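You operate a simulated robot arm through the tools that you are given. There is no shell and no other tool. Be economical: measure what you need, move in short steps, check, and stop when the job is done.

You are at the controls of a simulated two-armed robot. One attempt, no reset.

TASK
Open the band drawer, fetch the orange scoop and set it in the inside of the band drawer and shut the drawer again. Then put the green filter mat from the top of the pattern table on the top of the green mat. Then fetch the green plug and set it on the black mat on the feed table. Then take the teal cup from the shelf of the feed table and leave it on the feed card. Then stack the blue block that says "No. 26" from the black mat on the feed table on top of the blue block labelled "No. 57". Then lift the pads lid open. The order counts.

The check looks at the end state, three seconds after you hand in, the way a careful person would. Anything else that was tipped, shoved, dropped, spilled or broken makes it a failure. A push-on lid holds only when it is set on centred and level and pressed home; a screw cap is set on level and turned clockwise until tight.

THE ROBOT
Two 6-joint arms with two-finger parallel grippers on one trunk, on a base that drives. Base frame: it is fixed to the floor where the robot stands at the start and does not move with it; the origin is under the middle of the robot, x ahead of it, y to its left, z up. Units: mm, degrees, N and s.
The left shoulder is at the start at [-108, 177, 685], the right one opposite. With the tool pointing down near the work surface each hand reaches from about 400 to 620 mm from the robot's upright axis, wherever it stands, measured 20 degrees to its own side. Places, roughly: band drawer [400, -400, 300]; black mat on the feed table [6100, 3000, 800]; blue block [6000, 3000, 750]; feed card [5500, 3000, 750]; green filter mat (20x15x8 cm) [7600, 5500, 900]; green plug (4x4x3 cm) [5700, 3300, 300]; inside of the band drawer [400, -500, 200]; orange scoop (12x6x5 cm) [1300, -600, 800]; pads lid [3800, 1700, 600]; teal cup (8x8x8 cm) [5800, 3000, 300]; top of the green mat [7600, 7500, 800]. Payload 1.57 kg a hand.
The TCP of each hand is the grasp point between the finger pads, 30 mm short of the fingertips. In the tool frame z runs along the fingers and y along their closing line. The gripper opens to 80 mm. The fingers are 17 mm wide and 12 mm thick; the gripper's body (40 by 82 mm) begins 80 mm behind the TCP.
Orientation is told as [roll, pitch, yaw] about the base's x, y, z axes, in that order, counted from this pose: with the fingers straight down and closing along the base's y, the tool's x points along the base's -x, its y along +y and its z along -z.

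THE INTERFACE
- The arms move only by the tool servo_tool. It takes "left_series", "right_series" or both (then of equal length, played together; a hand with none holds still); each is a list of rows, each a list of 7 numbers: the turn, a rotation vector about the tool's x, y, z in units of 60 degrees (1.0 is 60 degrees), then the shift along the tool's x, y, z in units of 150 mm (1.0 is 150 mm), then the finger opening in mm, from 0 to 80. In form: [[rx, ry, rz, dx, dy, dz, jaw], ...]. A call has 1 to 20 rows; each row is the pose to reach, as a shift and turn from the pose commanded when the call began, along the tool's axes at that moment. A call with a number of a shift or a turn outside -1 to 1 is refused whole. Rows are played at 5 a second. More than 50 mm and 8.6 degrees between two rows, or a gripper value outside its range, and nothing of the call is played. A pose out of reach is approached as far as the arm can. The call stops where the force on the tool passes 40 N (or 10 N more than at its start, if that is more) or the arm is blocked; 0.2 s more then pass. The fingers move at their own pace (about 72 mm/s each) and stop on an object; they squeeze with about 31 N. The grip force told is the motor's: it shows also when the fingers shut on nothing. Time passes only in rows, and 0.2 s behind the last, so rows that repeat a pose let the fingers close. It gives the time, the measured TCP pose, the force on the tool (base axes), the opening and the grip force at its end, in the units of the frame above (readings bear some noise), with the torque about the TCP (base axes, N m) and any sound that the robot's microphone picked up.
- Cameras (640 x 400 px; columns grow to the right, rows downward): "scene" is now at [25.2, -18.9, 1382.2]; the picture's right is [-0.33, -0.94, 0.00], its down [-0.88, 0.31, -0.37] and it looks along [0.35, -0.12, -0.93] (base axes); focal length 276 px, centre (320, 200). "left" rides on the left gripper at [72, 7, -122] in its tool frame; the picture's right is [-0.09, 1.00, 0.00], its down [-0.84, -0.08, -0.54] and it looks along [-0.54, -0.05, 0.84] (tool axes); focal length 238 px, centre (320, 200). "right" rides on the right gripper at [72, -7, -122] in its tool frame; the picture's right is [0.09, 1.00, 0.00], its down [-0.84, 0.08, -0.54] and it looks along [-0.54, 0.05, 0.84] (tool axes); focal length 238 px, centre (320, 200). There is no depth. A picture from a camera that has moved, and an enlarged one, comes with that camera's place and axes in the base frame and with its lens.
- camera(camera): a new picture of that camera. The clock stands still meanwhile.
- slide_trunk(by): slides the trunk up (or, below 0, down) by that many mm; the arms and the scene camera ride with it, the base frame stays. It gives what a move gives, with no picture.
- base_move(legs): drives the robot by 1 to 6 legs, each [ahead, left, turn to the left] in mm, mm and degrees, along the robot's own axes; the way and the turn of a leg run together, so that a leg with both is an arc; at most 1500 mm and 180 degrees a leg. The arms and the cameras ride along, it lands a little off, and it stops where it bumps. It gives what a move gives.
- head_to(pan, tilt): turns the head with the scene camera to pan (to the left, within 143 degrees either way) and tilt (down, from -29 to 69), counted from straight ahead of the robot. It gives what a move gives.
- enlarge(camera, box): a new picture of the part [left, top, right, bottom] of that camera's present view, enlarged. The clock stands still meanwhile.
- sign_off(): hands the job in; it is judged then, once.

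Go step by step. Nothing tells you exact positions but the pictures and the camera data: compare them with the known pose of the tool, close in by small moves and look again before you grip or let go. The budget is 196 turns and 176 pictures, counting those below and the enlarged ones. Unless the task says otherwise, let go and move clear before handing in, and close with one line.

The tools are called after "Call:" as name(argument=value, ...) on one line, values as JSON. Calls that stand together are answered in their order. servo_tool: Moves the arms, as the interface text tells. Its arguments: {"type":"object","properties":{"left_series":{"type":"array"},"right_series":{"type":"array"}},"required":[]} The other tools are called the same way: slide_trunk (by) slides the trunk up or down; base_move (legs) drives the base; head_to (pan, tilt) turns the head that bears the scene camera; camera (camera) takes a picture; enlarge (camera, box) takes an enlarged picture of a part of a camera's view; sign_off () hands the job in.

At the start:

```text
clock: 0.0
left_eef_pos: [560.9, 157.4, 658.4]
left_orientation: [0.0, 0.1, 0.0]
left_wrist_force: [0.4, -0.2, 0.3]
left_moment: [0.02, 0.01, 0.03]
left_grip_width: 79.9
left_gripper_force: 0.1
right_eef_pos: [242.6, -152.4, 706.9]
right_orientation: [0.0, 0.0, 0.0]
right_wrist_force: [0.0, 0.8, -0.5]
right_moment: [-0.03, 0.02, 0.0]
right_grip_width: 80.3
right_gripper_force: 0.0
trunk travel left (down, up): [-125.0, 203.0]
robot x, y, heading: [-0.1, -1.6, -0.1]
head pan, tilt: [-19.2, 68.4]
```

scene: 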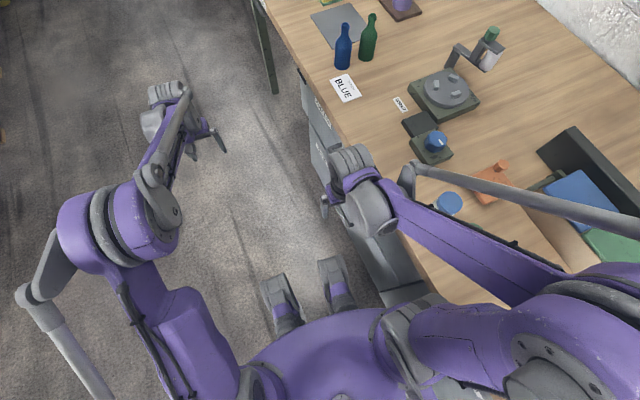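
right: 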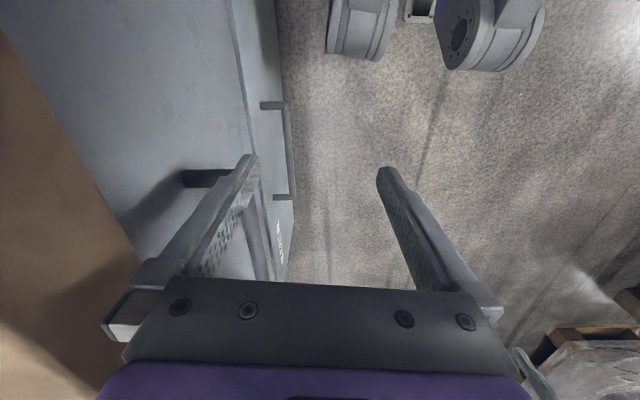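
left: 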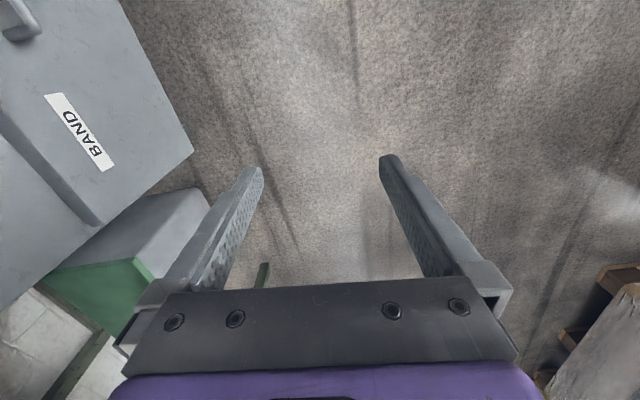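

The table runs along my right with a drawer cabinet under it. I'll look around with the head first.

Call:
head_to(pan=-50, tilt=45)

Call:
camera(camera="scene")

Call:
head_to(pan=0, tilt=15)

Call:
camera(camera="scene")

Call:
head_to(pan=45, tilt=15)

Call:
camera(camera="scene")

```text
clock: 1.0
left_eef_pos: [561.0, 157.9, 658.6]
left_orientation: [0.1, 0.0, 0.0]
left_wrist_force: [0.1, 0.6, 0.1]
left_moment: [-0.01, -0.01, -0.02]
left_grip_width: 80.0
left_gripper_force: 0.0
right_eef_pos: [243.4, -153.1, 707.1]
right_orientation: [0.0, 0.0, 0.0]
right_wrist_force: [0.5, -0.3, -0.2]
right_moment: [0.02, 0.01, 0.02]
right_grip_width: 80.1
right_gripper_force: 0.0
trunk travel left (down, up): [-125.0, 203.0]
robot x, y, heading: [-0.8, 0.0, -0.1]
head pan, tilt: [-50.0, 45.0]
```

```text
172 pictures are left
camera scene: at [24.3, -62.6, 1410.6], right [-0.77, -0.64, 0.0], down [-0.46, 0.54, -0.71], along [0.45, -0.54, -0.71], focal length 276 px, centre (320, 200)
```

scene: 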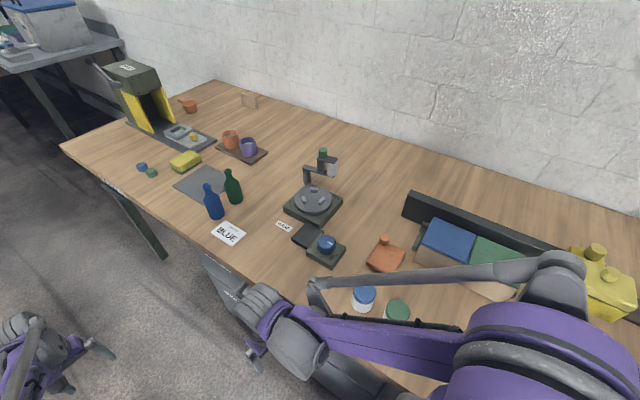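

```text
clock: 2.1
left_eef_pos: [561.8, 157.6, 657.6]
left_orientation: [-0.1, 0.0, 0.0]
left_wrist_force: [-0.3, -0.4, 0.4]
left_moment: [0.0, 0.03, 0.0]
left_grip_width: 79.7
left_gripper_force: 0.1
right_eef_pos: [242.7, -152.7, 707.5]
right_orientation: [0.0, 0.0, 0.0]
right_wrist_force: [0.1, 0.1, -0.3]
right_moment: [0.0, 0.05, -0.01]
right_grip_width: 79.9
right_gripper_force: 0.1
trunk travel left (down, up): [-125.0, 203.0]
robot x, y, heading: [-2.5, 1.3, -0.1]
head pan, tilt: [0.0, 15.0]
```

```text
171 pictures are left
camera scene: at [65.4, -0.5, 1457.4], right [0.0, -1.0, 0.0], down [-0.26, 0.0, -0.97], along [0.97, 0.0, -0.26], focal length 276 px, centre (320, 200)
```

scene: 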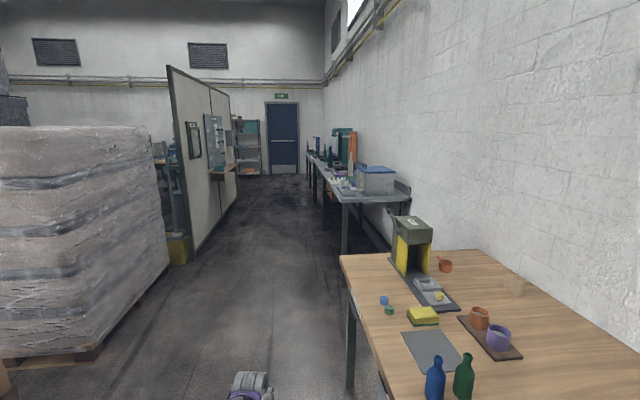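

```text
clock: 3.3
left_eef_pos: [561.8, 158.0, 658.9]
left_orientation: [0.1, 0.0, 0.0]
left_wrist_force: [0.6, -0.2, -0.6]
left_moment: [-0.01, 0.02, 0.01]
left_grip_width: 80.2
left_gripper_force: 0.1
right_eef_pos: [241.8, -152.1, 706.6]
right_orientation: [-0.1, 0.0, 0.0]
right_wrist_force: [0.6, -0.8, -0.4]
right_moment: [0.0, -0.02, 0.0]
right_grip_width: 80.0
right_gripper_force: 0.2
trunk travel left (down, up): [-125.0, 203.0]
robot x, y, heading: [-1.5, -2.5, 0.1]
head pan, tilt: [45.0, 15.0]
```

```text
170 pictures are left
camera scene: at [38.0, 65.6, 1457.5], right [0.71, -0.71, 0.0], down [-0.18, -0.18, -0.97], along [0.68, 0.68, -0.26], focal length 276 px, centre (320, 200)
```

scene: 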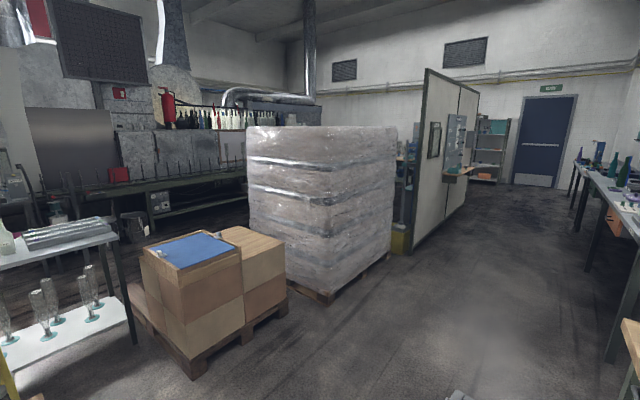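

Call:
base_move(legs=[[0, 550, 0], [400, 0, 0], [0, 0, -90]])

Call:
head_to(pan=0, tilt=45)

Call:
camera(camera="scene")

```text
clock: 14.5
left_eef_pos: [552.6, -19.2, 658.1]
left_orientation: [0.0, 0.1, -90.6]
left_wrist_force: [0.5, 0.6, 0.7]
left_moment: [0.01, -0.01, -0.02]
left_grip_width: 80.1
left_gripper_force: 0.2
right_eef_pos: [246.7, 303.5, 706.5]
right_orientation: [0.0, -0.1, -90.6]
right_wrist_force: [-0.8, 0.3, -0.4]
right_moment: [0.01, -0.01, -0.05]
right_grip_width: 80.0
right_gripper_force: 0.1
trunk travel left (down, up): [-125.0, 203.0]
robot x, y, heading: [400.7, 544.5, -90.5]
head pan, tilt: [45.0, 15.0]
```

```text
clock: 15.6
left_eef_pos: [553.9, -19.7, 658.2]
left_orientation: [0.0, 0.0, -90.6]
left_wrist_force: [0.1, 0.1, 0.3]
left_moment: [0.03, -0.02, 0.0]
left_grip_width: 80.0
left_gripper_force: 0.0
right_eef_pos: [247.1, 303.3, 706.3]
right_orientation: [0.1, 0.0, -90.6]
right_wrist_force: [0.1, 0.1, -0.2]
right_moment: [0.0, 0.0, -0.01]
right_grip_width: 80.2
right_gripper_force: 0.1
trunk travel left (down, up): [-125.0, 203.0]
robot x, y, heading: [401.7, 543.8, -90.6]
head pan, tilt: [0.0, 45.0]
```

```text
169 pictures are left
camera scene: at [400.8, 488.9, 1410.7], right [-1.0, 0.01, 0.0], down [0.01, 0.71, -0.71], along [-0.01, -0.71, -0.71], focal length 276 px, centre (320, 200)
```

scene: 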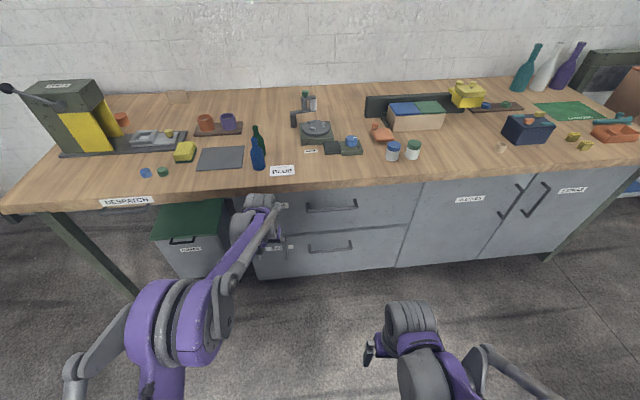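

Call:
enlarge(camera="scene", box=[220, 170, 440, 300])

Call:
camera(camera="left")

Call:
enlarge(camera="scene", box=[0, 70, 300, 260])

```text
2.91 times, centred on (330, 235) of scene
camera zoom: at [400.8, 488.9, 1410.7], right [-1.0, 0.01, 0.0], down [0.01, 0.71, -0.71], along [-0.01, -0.71, -0.71], focal length 804 px, centre (291, 98)
```

zoom: 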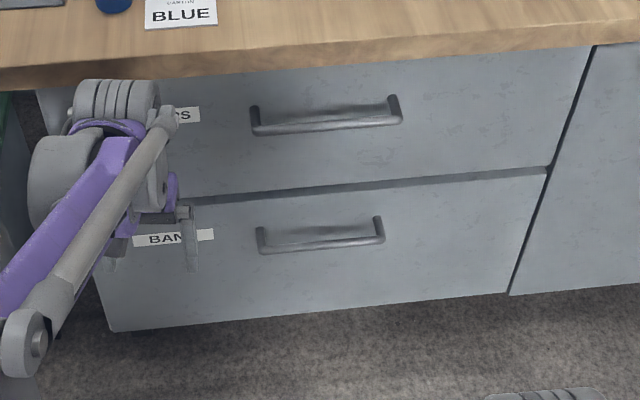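

```text
167 pictures are left
camera left: at [561.9, 52.2, 779.9], right [0.99, -0.1, 0.0], down [-0.09, -0.84, 0.54], along [-0.06, -0.54, -0.84], focal length 238 px, centre (320, 200)
```

left: 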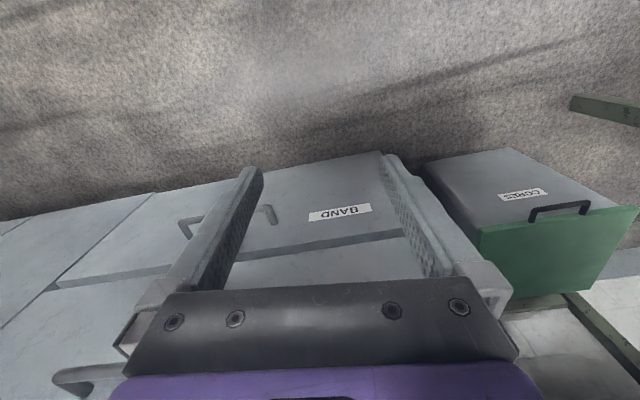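

```text
2.11 times, centred on (150, 165) of scene
camera zoom: at [400.8, 488.9, 1410.7], right [-1.0, 0.01, 0.0], down [0.01, 0.71, -0.71], along [-0.01, -0.71, -0.71], focal length 582 px, centre (678, 274)
```

zoom: 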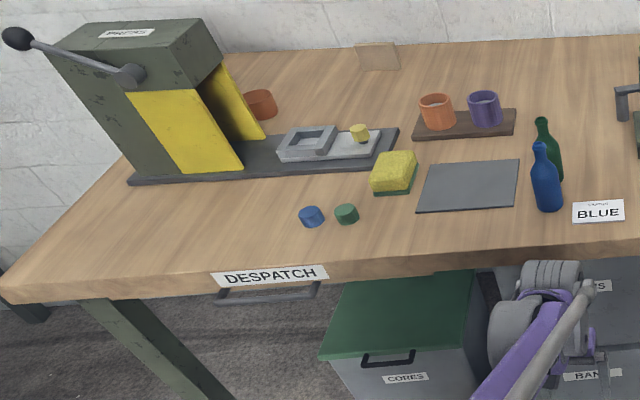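

Lower drawer is BAND; table is rotated about 7° relative to my frame. I'll square up to it, tuck the left arm back and look again.

Call:
base_move(legs=[[0, 0, 7.5]])

Call:
servo_tool(left_series=[[0, 0, 0, 0.3, 0, 0, 80], [0, 0, 0, 0.6, 0, 0, 80], [0, 0, 0, 0.9, 0, 0, 80], [0, 0, 0, 1.0, 0.2, 0, 80]])

Call:
servo_tool(left_series=[[0, 0, 0, 0.3, 0, 0, 80], [0, 0, 0, 0.6, 0, 0, 80], [0, 0, 0, 0.9, 0, 0, 80], [0, 0, 0, 1.0, 0, 0, 80]])

Call:
head_to(pan=-10, tilt=52)

Call:
camera(camera="scene")

```text
clock: 16.6
left_eef_pos: [624.7, 4.3, 658.2]
left_orientation: [0.0, 0.1, -83.3]
left_wrist_force: [0.7, -0.1, 0.0]
left_moment: [-0.03, 0.02, 0.03]
left_grip_width: 80.0
left_gripper_force: 0.1
right_eef_pos: [280.3, 284.8, 706.1]
right_orientation: [-0.2, -0.1, -83.2]
right_wrist_force: [-0.2, 0.5, 0.5]
right_moment: [0.0, -0.03, -0.02]
right_grip_width: 80.0
right_gripper_force: 0.0
trunk travel left (down, up): [-125.0, 203.0]
robot x, y, heading: [402.2, 542.7, -83.3]
head pan, tilt: [0.0, 45.0]
```

```text
clock: 17.6
left_eef_pos: [637.3, 155.9, 658.7]
left_orientation: [0.0, 0.0, -83.2]
left_wrist_force: [-0.2, 0.0, 0.1]
left_moment: [0.03, 0.03, 0.0]
left_grip_width: 80.1
left_gripper_force: 0.0
right_eef_pos: [279.9, 284.2, 705.4]
right_orientation: [-0.1, 0.0, -83.2]
right_wrist_force: [0.3, -0.4, 0.0]
right_moment: [0.02, 0.02, 0.03]
right_grip_width: 80.0
right_gripper_force: 0.1
trunk travel left (down, up): [-125.0, 203.0]
robot x, y, heading: [402.4, 542.9, -83.2]
head pan, tilt: [0.0, 45.0]
```

```text
clock: 18.6
left_eef_pos: [617.1, 306.1, 659.4]
left_orientation: [0.0, 0.0, -83.2]
left_wrist_force: [0.8, -0.4, 0.2]
left_moment: [0.02, 0.02, 0.0]
left_grip_width: 79.9
left_gripper_force: 0.2
right_eef_pos: [278.8, 285.5, 704.4]
right_orientation: [0.0, 0.0, -83.3]
right_wrist_force: [-0.1, 0.4, 0.6]
right_moment: [0.01, 0.0, -0.03]
right_grip_width: 79.9
right_gripper_force: 0.1
trunk travel left (down, up): [-125.0, 203.0]
robot x, y, heading: [403.0, 540.8, -83.2]
head pan, tilt: [0.0, 45.0]
```

```text
clock: 19.3
left_eef_pos: [617.1, 305.8, 658.8]
left_orientation: [0.0, 0.0, -83.3]
left_wrist_force: [-0.2, -0.5, 1.2]
left_moment: [0.02, -0.02, -0.02]
left_grip_width: 80.0
left_gripper_force: 0.0
right_eef_pos: [279.6, 284.3, 707.0]
right_orientation: [0.0, -0.1, -83.2]
right_wrist_force: [1.0, 0.3, 0.2]
right_moment: [-0.03, 0.01, -0.03]
right_grip_width: 80.0
right_gripper_force: 0.0
trunk travel left (down, up): [-125.0, 203.0]
robot x, y, heading: [400.6, 544.3, -83.2]
head pan, tilt: [-10.0, 52.0]
```

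```text
165 pictures are left
camera scene: at [394.0, 495.1, 1401.1], right [-1.0, 0.06, 0.0], down [0.04, 0.79, -0.62], along [-0.03, -0.61, -0.79], focal length 276 px, centre (320, 200)
```

scene: 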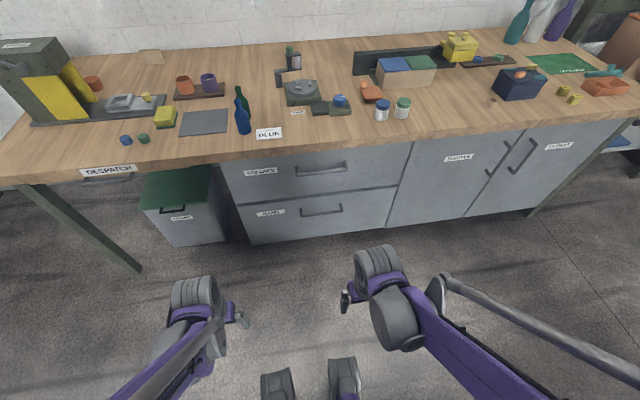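

Call:
enlarge(camera="scene", box=[210, 130, 430, 260])

```text
2.91 times, centred on (320, 195) of scene
camera zoom: at [394.0, 495.1, 1401.1], right [-1.0, 0.06, 0.0], down [0.04, 0.79, -0.62], along [-0.03, -0.61, -0.79], focal length 804 px, centre (320, 214)
```

zoom: 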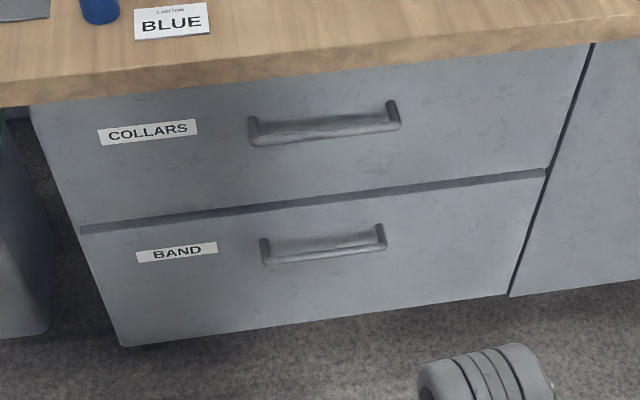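

Call:
base_move(legs=[[0, 0, -1.2]])

Call:
slide_trunk(by=-124)

Call:
servo_tool(right_series=[[0, -0.14, 0, -0.14, 0, 0, 80], [0, -0.28, 0, -0.28, 0, 0, 80], [0, -0.42, 0, -0.42, 0, 0, 80], [0, -0.56, 0, -0.56, 0, 0, 80], [0, -0.7, 0, -0.7, 0, 0, 80], [0, -0.84, 0, -0.84, 0, 0, 80], [0, -0.98, 0, -1, 0, 0, 80]])

Call:
servo_tool(right_series=[[0, -0.13, 0, -0.08, 0, 0.145, 80], [0, -0.26, 0, -0.166, 0, 0.29, 80], [0, -0.39, 0, -0.25, 0, 0.43, 80], [0, -0.52, 0, -0.333, 0, 0.577, 80]])

```text
clock: 20.1
left_eef_pos: [612.3, 300.3, 657.7]
left_orientation: [0.0, 0.0, -84.4]
left_wrist_force: [-0.4, 0.4, 0.2]
left_moment: [-0.02, -0.01, 0.0]
left_grip_width: 80.1
left_gripper_force: 0.0
right_eef_pos: [274.0, 287.8, 705.6]
right_orientation: [0.1, 0.0, -84.5]
right_wrist_force: [1.1, -0.1, 0.0]
right_moment: [0.01, -0.01, -0.04]
right_grip_width: 80.0
right_gripper_force: 0.1
trunk travel left (down, up): [-125.0, 203.0]
robot x, y, heading: [404.9, 547.5, -84.4]
head pan, tilt: [-10.0, 52.0]
```

```text
clock: 21.6
left_eef_pos: [612.7, 300.9, 534.1]
left_orientation: [0.0, -0.1, -84.4]
left_wrist_force: [-0.5, 0.2, 0.1]
left_moment: [-0.04, 0.01, 0.0]
left_grip_width: 79.7
left_gripper_force: 0.0
right_eef_pos: [274.2, 288.5, 583.0]
right_orientation: [0.0, 0.0, -84.5]
right_wrist_force: [0.1, 0.2, 0.6]
right_moment: [0.01, 0.04, 0.02]
right_grip_width: 80.0
right_gripper_force: 0.1
trunk travel left (down, up): [-1.0, 327.0]
robot x, y, heading: [402.4, 544.3, -84.3]
head pan, tilt: [-10.0, 52.0]
```

```text
clock: 23.2
left_eef_pos: [612.9, 301.6, 534.2]
left_orientation: [0.0, 0.0, -84.4]
left_wrist_force: [1.3, -0.4, 0.5]
left_moment: [0.01, -0.02, 0.02]
left_grip_width: 79.9
left_gripper_force: 0.0
right_eef_pos: [291.1, 137.5, 582.7]
right_orientation: [0.1, -58.8, -84.5]
right_wrist_force: [-0.1, -0.6, 0.7]
right_moment: [-0.02, 0.02, -0.02]
right_grip_width: 80.1
right_gripper_force: 0.0
trunk travel left (down, up): [-1.0, 327.0]
robot x, y, heading: [401.8, 541.8, -84.4]
head pan, tilt: [-10.0, 52.0]
```

```text
clock: 24.2
left_eef_pos: [612.7, 300.6, 533.7]
left_orientation: [0.0, 0.0, -84.5]
left_wrist_force: [0.4, 0.3, 0.3]
left_moment: [0.0, 0.0, -0.01]
left_grip_width: 80.3
left_gripper_force: 0.1
right_eef_pos: [290.1, 33.2, 597.8]
right_orientation: [12.1, -84.0, -99.5]
right_wrist_force: [0.8, -0.1, 1.1]
right_moment: [0.07, 0.06, -0.07]
right_grip_width: 80.0
right_gripper_force: 0.0
right hand out of reach, approached as far as the arm can: row 2, 3, 4
trunk travel left (down, up): [-1.0, 327.0]
robot x, y, heading: [401.0, 540.8, -84.4]
head pan, tilt: [-10.0, 52.0]
```

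Call:
servo_tool(right_series=[[0, 0.13, 0, 0, 0, 0, 80], [0, 0.26, 0, 0, 0, 0, 80], [0, 0.39, 0, 0, 0, 0, 80], [0, 0.52, 0, 0, 0, 0, 80], [0, 0.65, 0, 0, 0, 0, 80], [0, 0.75, 0, 0, 0, 0, 80]])

Call:
servo_tool(right_series=[[0, 0, 0.14, 0, 0, 0, 80], [0, 0, 0.28, 0, 0, 0, 80], [0, 0, 0.42, 0, 0, 0, 80], [0, 0, 0.56, 0, 0, 0, 80], [0, 0, 0.7, 0, 0, 0, 80], [0, 0, 0.84, 0, 0, 0, 80], [0, 0, 0.98, 0, 0, 0, 80]])

Call:
servo_tool(right_series=[[0, 0, 0.13, 0, 0, 0, 80], [0, 0, 0.26, 0, 0, 0, 80], [0, 0, 0.39, 0, 0, 0, 80], [0, 0, 0.52, 0, 0, 0, 80]])

Call:
camera(camera="right")

```text
clock: 25.6
left_eef_pos: [613.1, 301.6, 534.3]
left_orientation: [0.1, 0.1, -84.4]
left_wrist_force: [0.3, 0.9, 0.5]
left_moment: [0.02, 0.03, -0.02]
left_grip_width: 79.9
left_gripper_force: 0.0
right_eef_pos: [290.2, 35.8, 599.0]
right_orientation: [-0.5, -39.4, -86.5]
right_wrist_force: [0.0, 0.3, -0.3]
right_moment: [-0.01, 0.01, -0.02]
right_grip_width: 80.1
right_gripper_force: 0.1
right hand out of reach, approached as far as the arm can: row 2
trunk travel left (down, up): [-1.0, 327.0]
robot x, y, heading: [401.2, 543.7, -84.4]
head pan, tilt: [-10.0, 52.0]
```

```text
clock: 27.2
left_eef_pos: [612.9, 300.7, 533.9]
left_orientation: [0.0, 0.0, -84.4]
left_wrist_force: [0.1, -0.1, -0.4]
left_moment: [0.03, -0.02, 0.0]
left_grip_width: 80.2
left_gripper_force: 0.0
right_eef_pos: [291.0, 33.7, 599.7]
right_orientation: [35.1, -19.6, -151.9]
right_wrist_force: [-0.4, 0.5, -0.3]
right_moment: [0.0, -0.03, 0.0]
right_grip_width: 79.9
right_gripper_force: 0.0
trunk travel left (down, up): [-1.0, 327.0]
robot x, y, heading: [404.4, 541.3, -84.4]
head pan, tilt: [-10.0, 52.0]
```

```text
clock: 28.2
left_eef_pos: [612.4, 300.7, 533.7]
left_orientation: [0.1, -0.1, -84.4]
left_wrist_force: [-0.2, -0.9, -0.7]
left_moment: [0.01, -0.03, 0.02]
left_grip_width: 79.8
left_gripper_force: 0.0
right_eef_pos: [290.4, 34.7, 599.7]
right_orientation: [39.5, -0.3, -177.0]
right_wrist_force: [0.7, 0.1, 0.2]
right_moment: [0.0, 0.01, 0.04]
right_grip_width: 80.1
right_gripper_force: 0.0
trunk travel left (down, up): [-1.0, 327.0]
robot x, y, heading: [402.1, 543.2, -84.5]
head pan, tilt: [-10.0, 52.0]
```

```text
163 pictures are left
camera right: at [358.2, 121.7, 689.5], right [0.14, -0.76, 0.63], down [-0.85, 0.24, 0.47], along [-0.51, -0.6, -0.61], focal length 238 px, centre (320, 200)
```

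right: 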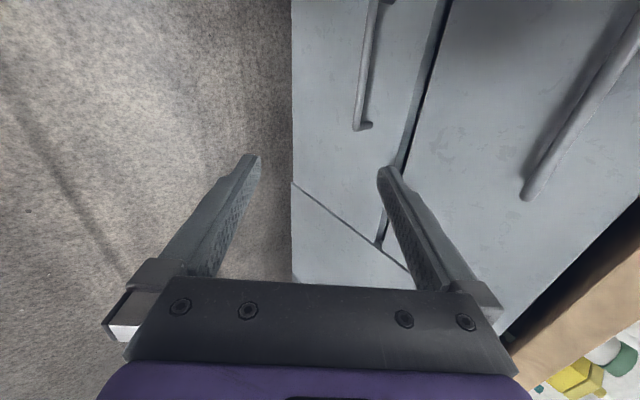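

Call:
servo_tool(right_series=[[-0.12, 0, 0, 0, 0, 0, 80], [-0.24, 0, 0, 0, 0, 0, 80], [-0.36, 0, 0, 0, 0, 0, 80], [-0.45, 0, 0, 0, 0, 0, 80]])

Call:
camera(camera="right")

Call:
camera(camera="scene")

```text
clock: 29.2
left_eef_pos: [613.2, 301.7, 534.6]
left_orientation: [-0.1, 0.0, -84.4]
left_wrist_force: [0.6, -0.6, 0.4]
left_moment: [-0.03, 0.03, -0.01]
left_grip_width: 80.0
left_gripper_force: 0.0
right_eef_pos: [289.4, 36.3, 600.5]
right_orientation: [66.5, -0.4, -176.8]
right_wrist_force: [-1.1, -0.6, -0.4]
right_moment: [0.0, -0.01, -0.03]
right_grip_width: 80.1
right_gripper_force: 0.1
trunk travel left (down, up): [-1.0, 327.0]
robot x, y, heading: [400.6, 539.4, -84.3]
head pan, tilt: [-10.0, 52.0]
```

```text
162 pictures are left
camera right: at [356.3, 154.3, 641.7], right [0.12, -0.39, 0.91], down [-0.86, 0.42, 0.29], along [-0.5, -0.82, -0.29], focal length 238 px, centre (320, 200)
```

right: 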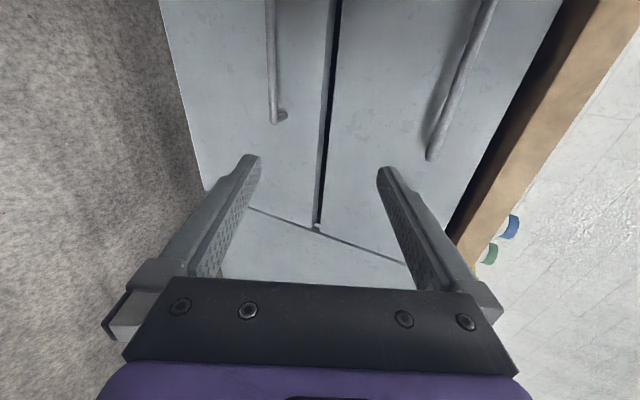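

```text
161 pictures are left
camera scene: at [396.5, 458.8, 1274.9], right [-1.0, 0.08, 0.0], down [0.06, 0.79, -0.62], along [-0.05, -0.61, -0.79], focal length 276 px, centre (320, 200)
```

scene: 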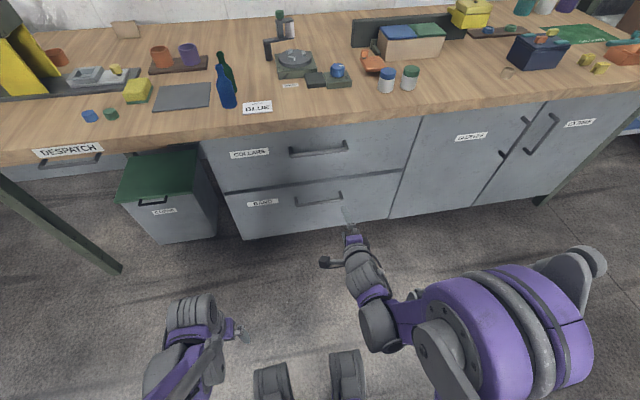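

Call:
servo_tool(right_series=[[0, 0.01, -0.004, 0.05, -0.19, 0.08, 50], [0, 0.02, -0.008, 0.1, -0.38, 0.17, 50], [0, 0.035, -0.015, 0.14, -0.555, 0.25, 50]])

Call:
servo_tool(right_series=[[0, 0, 0, 0.05, -0.19, 0.08, 50], [0, 0, 0, 0.1, -0.38, 0.17, 50], [0, 0, 0, 0.14, -0.555, 0.25, 50]])

Call:
base_move(legs=[[150, 0, 0]])

Call:
camera(camera="right")

```text
clock: 30.0
left_eef_pos: [613.5, 300.2, 534.5]
left_orientation: [0.0, 0.2, -84.4]
left_wrist_force: [0.9, -0.1, 0.9]
left_moment: [0.0, 0.01, 0.01]
left_grip_width: 80.0
left_gripper_force: 0.0
right_eef_pos: [311.5, 33.4, 510.4]
right_orientation: [66.4, -0.3, -174.5]
right_wrist_force: [-1.3, -0.1, -0.3]
right_moment: [0.03, -0.02, 0.03]
right_grip_width: 50.0
right_gripper_force: 0.1
right hand out of reach, approached as far as the arm can: row 3
trunk travel left (down, up): [-1.0, 327.0]
robot x, y, heading: [403.0, 545.0, -84.6]
head pan, tilt: [-10.0, 52.0]
```

```text
clock: 30.8
left_eef_pos: [612.4, 300.3, 534.5]
left_orientation: [0.0, 0.0, -84.5]
left_wrist_force: [-0.1, -0.7, 0.0]
left_moment: [-0.04, 0.03, 0.01]
left_grip_width: 79.8
left_gripper_force: 0.0
right_eef_pos: [341.8, -7.6, 441.1]
right_orientation: [66.4, -0.3, -174.6]
right_wrist_force: [-0.1, -0.3, -0.2]
right_moment: [-0.02, 0.02, 0.0]
right_grip_width: 50.2
right_gripper_force: 0.0
right hand out of reach, approached as far as the arm can: row 1, 2, 3
trunk travel left (down, up): [-1.0, 327.0]
robot x, y, heading: [401.1, 545.6, -84.5]
head pan, tilt: [-10.0, 52.0]
```

```text
clock: 32.2
left_eef_pos: [627.1, 150.0, 534.2]
left_orientation: [0.0, -0.1, -84.5]
left_wrist_force: [0.5, -0.3, -0.1]
left_moment: [-0.01, 0.0, 0.01]
left_grip_width: 80.2
left_gripper_force: 0.0
right_eef_pos: [355.4, -157.4, 442.4]
right_orientation: [66.3, -0.4, -174.6]
right_wrist_force: [-0.6, 0.1, 0.4]
right_moment: [-0.02, -0.01, 0.0]
right_grip_width: 50.4
right_gripper_force: 0.1
trunk travel left (down, up): [-1.0, 327.0]
robot x, y, heading: [417.1, 394.3, -84.6]
head pan, tilt: [-10.0, 52.0]
```

```text
160 pictures are left
camera right: at [416.1, -36.0, 484.0], right [0.14, -0.39, 0.91], down [-0.87, 0.39, 0.29], along [-0.47, -0.84, -0.29], focal length 238 px, centre (320, 200)
```

right: 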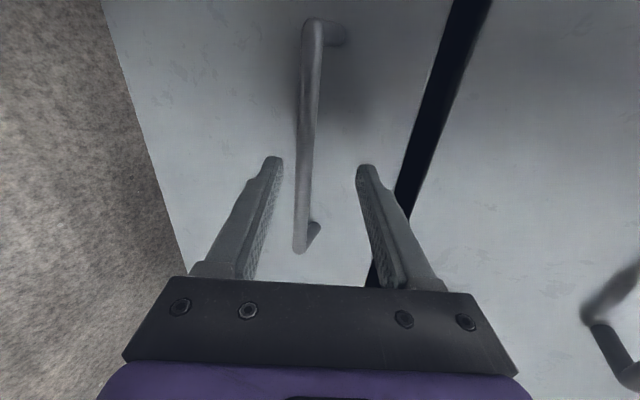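

Call:
servo_tool(right_series=[[0, 0, 0, -0.01, -0.04, 0.05, 50], [0, 0, 0, -0.02, -0.08, 0.1, 50]])

```text
clock: 32.8
left_eef_pos: [627.3, 151.1, 533.7]
left_orientation: [0.0, 0.0, -84.6]
left_wrist_force: [-0.8, 0.2, -0.8]
left_moment: [0.03, -0.03, 0.0]
left_grip_width: 80.1
left_gripper_force: 0.1
right_eef_pos: [351.9, -165.4, 424.6]
right_orientation: [66.2, -0.3, -174.8]
right_wrist_force: [0.9, 0.3, -0.1]
right_moment: [0.02, 0.0, -0.02]
right_grip_width: 49.9
right_gripper_force: 0.1
trunk travel left (down, up): [-1.0, 327.0]
robot x, y, heading: [416.6, 395.3, -84.6]
head pan, tilt: [-10.0, 52.0]
```

Call:
servo_tool(right_series=[[0, 0, 0, 0, 0, 0.07, 50], [0, 0, 0, 0, 0, 0.14, 50], [0, 0, 0, 0, 0, 0.14, 20], [0, 0, 0, 0, 0, 0.14, 0], [0, 0, 0, 0, 0, 0.14, 0]])

Call:
camera(camera="right")

```text
clock: 34.0
left_eef_pos: [625.6, 150.2, 535.5]
left_orientation: [0.0, 0.0, -84.4]
left_wrist_force: [-0.2, 0.5, 0.6]
left_moment: [-0.02, 0.0, 0.02]
left_grip_width: 79.9
left_gripper_force: 0.2
right_eef_pos: [353.4, -183.8, 417.0]
right_orientation: [66.4, -0.4, -174.7]
right_wrist_force: [-1.8, -2.3, 5.7]
right_moment: [-0.13, -0.11, 0.22]
right_grip_width: 13.7
right_gripper_force: 29.5
trunk travel left (down, up): [-1.0, 327.0]
robot x, y, heading: [416.2, 393.1, -84.5]
head pan, tilt: [-10.0, 52.0]
```

```text
159 pictures are left
camera right: at [415.5, -63.3, 459.1], right [0.14, -0.39, 0.91], down [-0.87, 0.39, 0.29], along [-0.47, -0.84, -0.29], focal length 238 px, centre (320, 200)
```

right: 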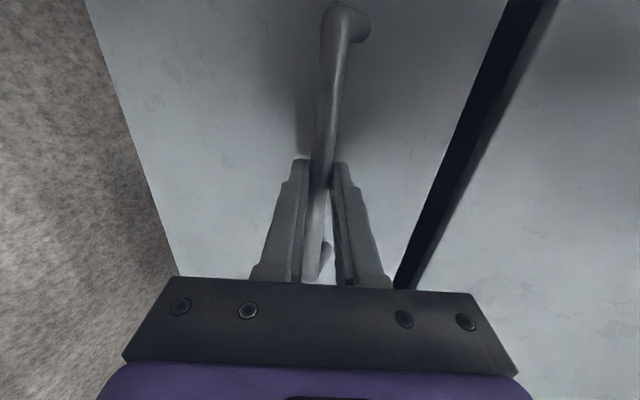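

Bar is gripped. Now pull by driving the base back a little first.

Call:
base_move(legs=[[-60, 0, 0]])

```text
clock: 34.9
left_eef_pos: [621.8, 211.1, 534.0]
left_orientation: [-0.1, -0.1, -84.5]
left_wrist_force: [-0.5, 0.0, 0.2]
left_moment: [0.01, -0.03, -0.02]
left_grip_width: 79.8
left_gripper_force: 0.0
right_eef_pos: [348.5, -124.5, 416.4]
right_orientation: [66.4, -0.4, -174.7]
right_wrist_force: [-7.7, 0.4, 7.8]
right_moment: [-0.12, -0.14, 0.29]
right_grip_width: 13.6
right_gripper_force: 30.1
trunk travel left (down, up): [-1.0, 327.0]
robot x, y, heading: [412.5, 452.8, -84.4]
head pan, tilt: [-10.0, 52.0]
```

Call:
base_move(legs=[[-150, 0, 0]])

Call:
base_move(legs=[[-70, 0, 0]])

Call:
camera(camera="scene")

```text
clock: 36.3
left_eef_pos: [606.8, 357.4, 535.5]
left_orientation: [0.0, 0.0, -84.5]
left_wrist_force: [0.0, -0.3, 0.5]
left_moment: [0.01, 0.01, -0.01]
left_grip_width: 79.8
left_gripper_force: 0.0
right_eef_pos: [332.7, 20.5, 417.7]
right_orientation: [66.5, -0.5, -174.8]
right_wrist_force: [-8.8, 0.8, 6.5]
right_moment: [-0.08, -0.11, 0.24]
right_grip_width: 14.1
right_gripper_force: 30.5
trunk travel left (down, up): [-1.0, 327.0]
robot x, y, heading: [396.5, 601.5, -84.7]
head pan, tilt: [-10.0, 52.0]
```

```text
clock: 37.3
left_eef_pos: [599.1, 428.1, 534.5]
left_orientation: [0.0, 0.0, -84.6]
left_wrist_force: [-0.2, -0.6, -0.4]
left_moment: [-0.02, 0.02, -0.01]
left_grip_width: 80.2
left_gripper_force: 0.1
right_eef_pos: [325.6, 92.3, 416.3]
right_orientation: [66.5, -0.4, -174.8]
right_wrist_force: [-11.9, 1.0, 4.7]
right_moment: [-0.06, -0.11, 0.23]
right_grip_width: 13.7
right_gripper_force: 30.6
trunk travel left (down, up): [-1.0, 327.0]
robot x, y, heading: [388.7, 671.9, -84.6]
head pan, tilt: [-10.0, 52.0]
```

```text
158 pictures are left
camera scene: at [383.5, 586.4, 1274.9], right [-1.0, 0.08, 0.0], down [0.06, 0.79, -0.62], along [-0.05, -0.61, -0.79], focal length 276 px, centre (320, 200)
```

scene: 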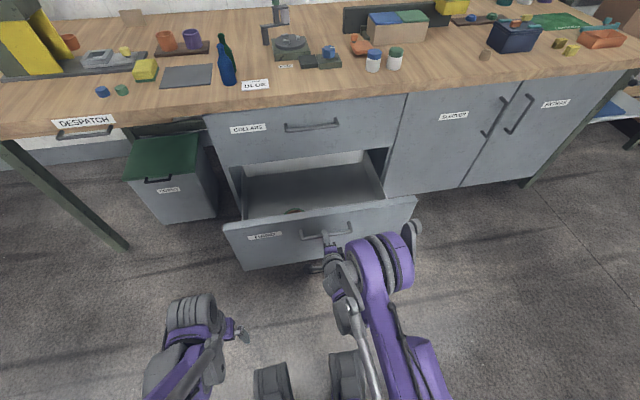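

Call:
servo_tool(right_series=[[0, 0, 0, 0, 0, 0, 50], [0, 0, 0, 0, 0, 0, 50], [0, 0, 0, 0, 0, -0.2, 50], [0, 0, 0, 0, 0, -0.4, 50], [0, 0, 0, 0, 0, -0.5, 50]])

Call:
enlarge(camera="scene", box=[210, 130, 430, 270])

```text
clock: 38.5
left_eef_pos: [599.5, 428.1, 534.9]
left_orientation: [0.0, 0.0, -84.6]
left_wrist_force: [-0.7, -0.3, -0.9]
left_moment: [0.02, 0.03, 0.02]
left_grip_width: 80.0
left_gripper_force: 0.0
right_eef_pos: [325.0, 132.5, 464.0]
right_orientation: [66.2, -0.5, -175.0]
right_wrist_force: [0.8, 0.0, -0.1]
right_moment: [0.02, -0.03, 0.0]
right_grip_width: 50.0
right_gripper_force: 0.1
right hand out of reach, approached as far as the arm can: row 3, 4, 5
trunk travel left (down, up): [-1.0, 327.0]
robot x, y, heading: [389.3, 671.6, -84.8]
head pan, tilt: [-10.0, 52.0]
```

```text
2.86 times, centred on (320, 200) of scene
camera zoom: at [384.1, 586.3, 1274.9], right [-1.0, 0.08, 0.0], down [0.06, 0.79, -0.62], along [-0.05, -0.61, -0.79], focal length 789 px, centre (320, 200)
```

zoom: 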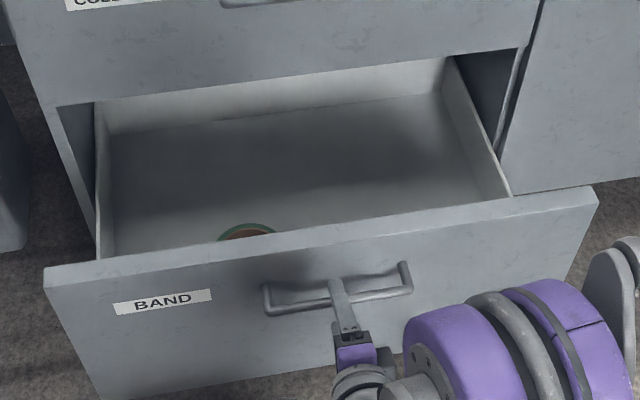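

Call:
base_move(legs=[[-180, 0, 0]])

Call:
slide_trunk(by=200)

Call:
servo_tool(right_series=[[0.14, 0, 0, 0, 0, 0, 80], [0.28, 0, 0, 0, 0, 0, 80], [0.42, 0, 0, 0, 0, 0, 80], [0.56, 0, 0, 0, 0, 0, 80], [0.7, 0, 0, 0, 0, 0, 80], [0.84, 0, 0, 0, 0, 0, 80], [0.98, 0, 0, 0, 0, 0, 80]])

Call:
servo_tool(right_series=[[0.13, 0, 0, 0, 0, 0, 80]])

Call:
servo_tool(right_series=[[0, 0, -0.14, 0, 0, 0, 80], [0, 0, -0.28, 0, 0, 0, 80], [0, 0, -0.42, 0, 0, 0, 80], [0, 0, -0.56, 0, 0, 0, 80], [0, 0, -0.7, 0, 0, 0, 80], [0, 0, -0.84, 0, 0, 0, 80], [0, 0, -0.98, 0, 0, 0, 80]])

Call:
servo_tool(right_series=[[0, 0, -0.13, 0, 0, 0, 80], [0, 0, -0.26, 0, 0, 0, 80], [0, 0, -0.39, 0, 0, 0, 80], [0, 0, -0.52, 0, 0, 0, 80]])

Call:
base_move(legs=[[0, 0, 84.6], [1450, 0, 0]])

Call:
head_to(pan=-80, tilt=35)

Call:
camera(camera="scene")

```text
clock: 40.0
left_eef_pos: [583.8, 604.8, 534.4]
left_orientation: [0.0, 0.0, -84.5]
left_wrist_force: [0.3, 0.0, -0.2]
left_moment: [0.0, -0.01, 0.0]
left_grip_width: 80.1
left_gripper_force: 0.1
right_eef_pos: [309.1, 309.4, 463.6]
right_orientation: [66.3, -0.6, -174.8]
right_wrist_force: [-0.3, -1.4, -0.9]
right_moment: [-0.02, 0.02, 0.01]
right_grip_width: 50.0
right_gripper_force: 0.0
trunk travel left (down, up): [-1.0, 327.0]
robot x, y, heading: [376.8, 850.2, -84.6]
head pan, tilt: [-10.0, 52.0]
```

```text
clock: 42.2
left_eef_pos: [583.9, 604.4, 734.9]
left_orientation: [0.1, 0.0, -84.6]
left_wrist_force: [0.0, 0.3, 0.2]
left_moment: [-0.01, -0.04, 0.0]
left_grip_width: 79.9
left_gripper_force: 0.1
right_eef_pos: [308.7, 302.4, 670.6]
right_orientation: [67.0, -0.5, -174.9]
right_wrist_force: [-0.1, -0.6, 0.4]
right_moment: [-0.02, 0.01, 0.02]
right_grip_width: 49.9
right_gripper_force: 0.1
trunk travel left (down, up): [-201.0, 127.0]
robot x, y, heading: [370.9, 849.3, -84.7]
head pan, tilt: [-10.0, 52.0]
```

```text
clock: 43.8
left_eef_pos: [583.0, 604.8, 733.7]
left_orientation: [0.1, -0.1, -84.5]
left_wrist_force: [0.6, -0.6, -0.7]
left_moment: [-0.02, -0.02, -0.03]
left_grip_width: 80.2
left_gripper_force: 0.2
right_eef_pos: [309.2, 303.8, 670.2]
right_orientation: [8.1, -0.5, -174.7]
right_wrist_force: [1.1, 0.4, -0.2]
right_moment: [0.01, -0.05, 0.01]
right_grip_width: 79.8
right_gripper_force: 0.0
trunk travel left (down, up): [-201.0, 127.0]
robot x, y, heading: [369.8, 851.5, -84.5]
head pan, tilt: [-10.0, 52.0]
```

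```text
clock: 44.2
left_eef_pos: [582.4, 603.1, 734.0]
left_orientation: [0.0, 0.0, -84.5]
left_wrist_force: [-0.3, 0.1, 0.2]
left_moment: [-0.01, 0.0, -0.02]
left_grip_width: 80.2
left_gripper_force: 0.0
right_eef_pos: [309.5, 301.6, 670.0]
right_orientation: [0.3, -0.5, -174.8]
right_wrist_force: [0.4, -0.7, -0.9]
right_moment: [0.05, 0.0, -0.01]
right_grip_width: 80.2
right_gripper_force: 0.1
trunk travel left (down, up): [-201.0, 127.0]
robot x, y, heading: [372.3, 851.0, -84.6]
head pan, tilt: [-10.0, 52.0]
```

```text
clock: 45.8
left_eef_pos: [583.2, 605.0, 734.4]
left_orientation: [0.0, -0.1, -84.5]
left_wrist_force: [-0.4, 0.1, 0.6]
left_moment: [-0.05, -0.01, 0.02]
left_grip_width: 79.9
left_gripper_force: 0.1
right_eef_pos: [309.6, 301.1, 669.7]
right_orientation: [-0.1, -0.6, -115.8]
right_wrist_force: [-0.7, 0.3, -0.8]
right_moment: [0.02, 0.03, 0.03]
right_grip_width: 79.9
right_gripper_force: 0.0
trunk travel left (down, up): [-201.0, 127.0]
robot x, y, heading: [372.9, 847.9, -84.5]
head pan, tilt: [-10.0, 52.0]
```

```text
clock: 46.8
left_eef_pos: [582.6, 605.3, 734.1]
left_orientation: [0.1, 0.0, -84.4]
left_wrist_force: [0.2, 0.2, -0.2]
left_moment: [0.02, 0.01, -0.02]
left_grip_width: 79.7
left_gripper_force: 0.0
right_eef_pos: [310.4, 301.5, 670.3]
right_orientation: [-0.4, -0.4, -84.8]
right_wrist_force: [-0.3, -0.7, -0.8]
right_moment: [0.01, -0.03, -0.01]
right_grip_width: 80.2
right_gripper_force: 0.2
trunk travel left (down, up): [-201.0, 127.0]
robot x, y, heading: [375.8, 850.7, -84.8]
head pan, tilt: [-10.0, 52.0]
```

```text
clock: 57.6
left_eef_pos: [2066.2, 1071.8, 734.7]
left_orientation: [0.0, 0.0, 0.9]
left_wrist_force: [0.8, 0.6, 0.1]
left_moment: [-0.01, 0.0, 0.02]
left_grip_width: 80.1
left_gripper_force: 0.1
right_eef_pos: [2345.9, 775.4, 670.5]
right_orientation: [-0.6, -0.4, 0.5]
right_wrist_force: [0.1, -0.1, 0.3]
right_moment: [-0.02, -0.01, -0.02]
right_grip_width: 79.7
right_gripper_force: 0.0
trunk travel left (down, up): [-201.0, 127.0]
robot x, y, heading: [1804.1, 878.8, 0.7]
head pan, tilt: [-10.0, 52.0]
```

```text
clock: 59.0
left_eef_pos: [2065.5, 1072.4, 735.0]
left_orientation: [0.0, 0.0, 0.8]
left_wrist_force: [0.0, -0.3, 0.5]
left_moment: [0.0, 0.0, 0.0]
left_grip_width: 79.8
left_gripper_force: 0.1
right_eef_pos: [2344.4, 773.9, 670.6]
right_orientation: [-0.6, -0.4, 0.5]
right_wrist_force: [-0.5, -0.7, -0.6]
right_moment: [-0.01, 0.02, 0.01]
right_grip_width: 79.9
right_gripper_force: 0.1
trunk travel left (down, up): [-201.0, 127.0]
robot x, y, heading: [1805.2, 880.8, 1.0]
head pan, tilt: [-80.0, 35.0]
```

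```text
156 pictures are left
camera scene: at [1783.2, 794.9, 1500.9], right [-0.98, -0.19, 0.0], down [-0.11, 0.56, -0.82], along [0.15, -0.8, -0.57], focal length 276 px, centre (320, 200)
```

scene: 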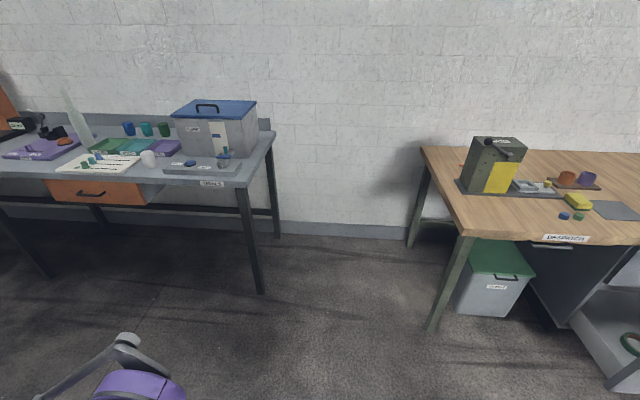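

Call:
servo_tool(right_series=[[0, 0, 0, 0.3, 0, 0, 80], [0, 0, 0, 0.6, 0, 0, 80], [0, 0, 0, 0.9, 0, 0, 80], [0, 0, 0, 1.0, -0.2, 0, 80]])

Call:
servo_tool(right_series=[[0, 0, 0, 0.3, 0, 0, 80], [0, 0, 0, 0.6, 0, 0, 80], [0, 0, 0, 0.9, 0, 0, 80], [0, 0, 0, 1.0, -0.2, 0, 80]])

Call:
base_move(legs=[[50, -350, 0], [0, 0, -175.3]])

Call:
slide_trunk(by=127)

```text
clock: 60.0
left_eef_pos: [2066.7, 1072.2, 734.1]
left_orientation: [-0.2, 0.0, 0.7]
left_wrist_force: [0.1, -0.6, -0.3]
left_moment: [-0.01, 0.01, 0.02]
left_grip_width: 79.9
left_gripper_force: 0.1
right_eef_pos: [2194.5, 744.6, 667.9]
right_orientation: [-0.3, -0.4, 0.6]
right_wrist_force: [0.8, -0.1, 0.0]
right_moment: [0.0, 0.0, 0.0]
right_grip_width: 80.2
right_gripper_force: 0.0
trunk travel left (down, up): [-201.0, 127.0]
robot x, y, heading: [1808.8, 878.9, 0.9]
head pan, tilt: [-80.0, 35.0]
```

```text
clock: 61.0
left_eef_pos: [2066.0, 1071.7, 733.7]
left_orientation: [0.0, 0.1, 0.8]
left_wrist_force: [0.2, 1.0, -0.7]
left_moment: [-0.02, 0.01, -0.01]
left_grip_width: 80.1
left_gripper_force: 0.1
right_eef_pos: [2047.0, 713.3, 665.2]
right_orientation: [-0.5, -0.3, 0.6]
right_wrist_force: [-0.4, -0.2, 0.5]
right_moment: [0.01, 0.0, 0.0]
right_grip_width: 80.2
right_gripper_force: 0.1
trunk travel left (down, up): [-201.0, 127.0]
robot x, y, heading: [1804.3, 882.2, 0.9]
head pan, tilt: [-80.0, 35.0]
```

```text
clock: 71.8
left_eef_pos: [1617.4, 331.2, 734.5]
left_orientation: [0.0, 0.0, -175.4]
left_wrist_force: [0.2, 1.0, 0.3]
left_moment: [0.0, -0.02, 0.0]
left_grip_width: 79.9
left_gripper_force: 0.0
right_eef_pos: [1611.3, 691.2, 666.1]
right_orientation: [-0.6, -0.4, -175.5]
right_wrist_force: [0.2, 0.1, -0.7]
right_moment: [0.0, 0.0, 0.0]
right_grip_width: 80.1
right_gripper_force: 0.0
trunk travel left (down, up): [-201.0, 127.0]
robot x, y, heading: [1861.6, 538.1, -175.2]
head pan, tilt: [-80.0, 35.0]
```

```text
clock: 73.4
left_eef_pos: [1617.5, 332.8, 860.1]
left_orientation: [0.0, 0.0, -175.3]
left_wrist_force: [0.3, 0.6, -0.3]
left_moment: [0.01, 0.05, 0.03]
left_grip_width: 79.9
left_gripper_force: 0.1
right_eef_pos: [1551.2, 685.4, 821.3]
right_orientation: [-0.3, -5.2, -175.6]
right_wrist_force: [0.5, 0.2, 0.9]
right_moment: [-0.01, 0.02, -0.02]
right_grip_width: 80.0
right_gripper_force: 0.0
trunk travel left (down, up): [-328.0, 0.0]
robot x, y, heading: [1860.9, 540.8, -175.4]
head pan, tilt: [-80.0, 35.0]
```

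Call:
base_move(legs=[[60, 700, 1]])

Call:
head_to(pan=10, tilt=40)

Call:
camera(camera="scene")

```text
clock: 80.0
left_eef_pos: [1627.9, -380.9, 860.7]
left_orientation: [0.0, 0.0, -173.8]
left_wrist_force: [0.4, -0.3, 0.2]
left_moment: [0.0, 0.02, 0.02]
left_grip_width: 80.1
left_gripper_force: 0.1
right_eef_pos: [1553.5, -29.6, 822.2]
right_orientation: [-0.4, -5.1, -174.1]
right_wrist_force: [0.7, 1.1, 0.2]
right_moment: [0.0, -0.01, -0.01]
right_grip_width: 80.0
right_gripper_force: 0.1
trunk travel left (down, up): [-328.0, 0.0]
robot x, y, heading: [1868.9, -169.8, -174.0]
head pan, tilt: [-80.0, 35.0]
```

```text
clock: 81.6
left_eef_pos: [1629.3, -381.0, 861.6]
left_orientation: [0.0, 0.0, -173.8]
left_wrist_force: [-0.4, -0.5, 0.7]
left_moment: [0.02, -0.01, -0.01]
left_grip_width: 80.0
left_gripper_force: 0.0
right_eef_pos: [1553.7, -30.2, 820.9]
right_orientation: [-0.4, -5.3, -174.1]
right_wrist_force: [0.5, 0.9, -0.5]
right_moment: [-0.01, -0.02, -0.01]
right_grip_width: 80.0
right_gripper_force: 0.1
trunk travel left (down, up): [-328.0, 0.0]
robot x, y, heading: [1869.1, -165.2, -173.6]
head pan, tilt: [10.0, 40.0]
```

```text
155 pictures are left
camera scene: at [1829.8, -187.8, 1624.2], right [-0.28, 0.96, 0.0], down [0.62, 0.18, -0.77], along [-0.74, -0.21, -0.64], focal length 276 px, centre (320, 200)
```

scene: 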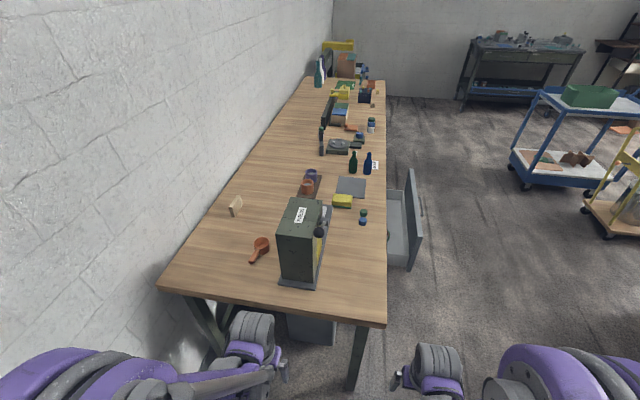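

Call:
enlarge(camera="scene", box=[200, 180, 360, 290])

```text
3.64 times, centred on (280, 235) of scene
camera zoom: at [1829.8, -187.8, 1624.2], right [-0.28, 0.96, 0.0], down [0.62, 0.18, -0.77], along [-0.74, -0.21, -0.64], focal length 1004 px, centre (466, 73)
```

zoom: 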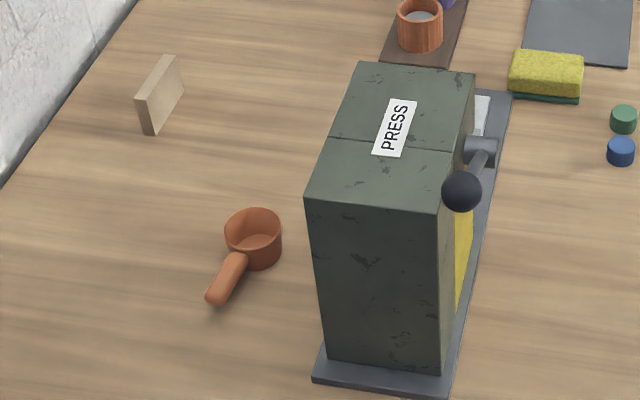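

Call:
base_move(legs=[[88, 161, 0]])

Call:
servo_tool(left_series=[[0, 0, 0, -0.3, 0, -0.15, 80], [0, 0, 0, -0.6, 0, -0.3, 80], [0, 0, 0, -0.9, 0, -0.3, 80], [0, 0, 0, -1, 0, -0.3, 80]])

Call:
camera(camera="left")

```text
clock: 83.7
left_eef_pos: [1559.9, -549.9, 860.5]
left_orientation: [0.0, 0.0, -173.9]
left_wrist_force: [-0.1, 0.6, -0.3]
left_moment: [0.0, 0.02, 0.0]
left_grip_width: 80.2
left_gripper_force: 0.1
right_eef_pos: [1484.6, -199.4, 821.1]
right_orientation: [-0.4, -5.2, -174.0]
right_wrist_force: [0.3, -0.5, -0.1]
right_moment: [-0.01, 0.04, 0.02]
right_grip_width: 80.0
right_gripper_force: 0.1
trunk travel left (down, up): [-328.0, 0.0]
robot x, y, heading: [1797.6, -333.9, -173.7]
head pan, tilt: [10.0, 40.0]
```

```text
refused: row 1 steps farther than a row can; nothing moved
```

```text
153 pictures are left
camera left: at [1632.4, -550.5, 982.3], right [0.02, -1.0, 0.0], down [-0.84, -0.01, 0.54], along [-0.54, -0.01, -0.84], focal length 238 px, centre (320, 200)
```

left: 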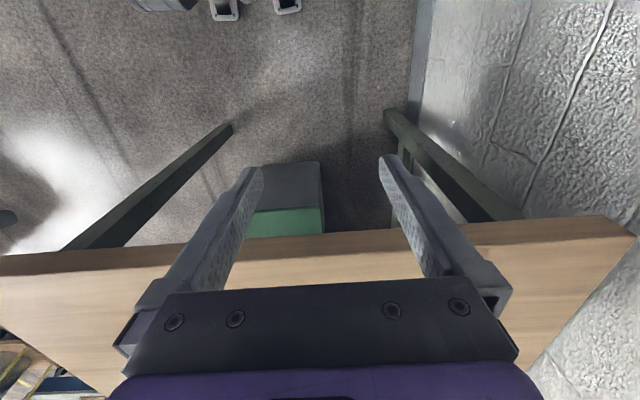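

Call:
servo_tool(left_series=[[0, 0, 0, -0.25, 0, -0.15, 80], [0, 0, 0, -0.5, 0, -0.3, 80], [0, 0, 0, -0.8, 0, -0.3, 80], [0, 0, 0, -1, 0, -0.3, 80]])

Call:
camera(camera="left")

```text
clock: 84.7
left_eef_pos: [1410.5, -568.1, 905.3]
left_orientation: [0.0, 0.0, -173.8]
left_wrist_force: [-0.1, -0.5, 0.7]
left_moment: [0.03, -0.02, 0.02]
left_grip_width: 80.0
left_gripper_force: 0.0
right_eef_pos: [1484.4, -199.4, 822.6]
right_orientation: [-0.3, -5.3, -174.1]
right_wrist_force: [-1.0, -0.3, 0.2]
right_moment: [-0.02, 0.01, 0.0]
right_grip_width: 80.0
right_gripper_force: 0.1
trunk travel left (down, up): [-328.0, 0.0]
robot x, y, heading: [1799.1, -340.4, -174.0]
head pan, tilt: [10.0, 40.0]
```

```text
152 pictures are left
camera left: at [1482.3, -567.4, 1027.2], right [0.02, -1.0, 0.0], down [-0.84, -0.01, 0.54], along [-0.54, -0.01, -0.84], focal length 238 px, centre (320, 200)
```

left: 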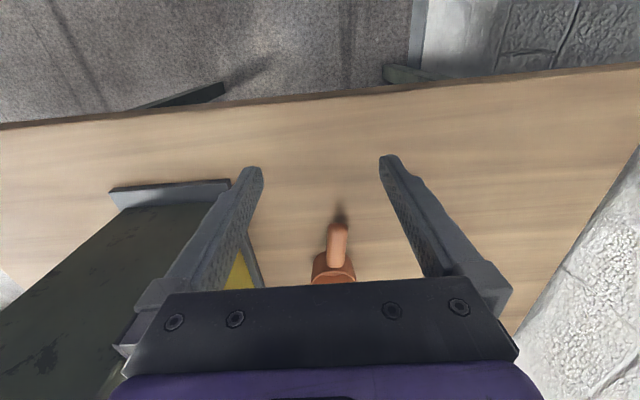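

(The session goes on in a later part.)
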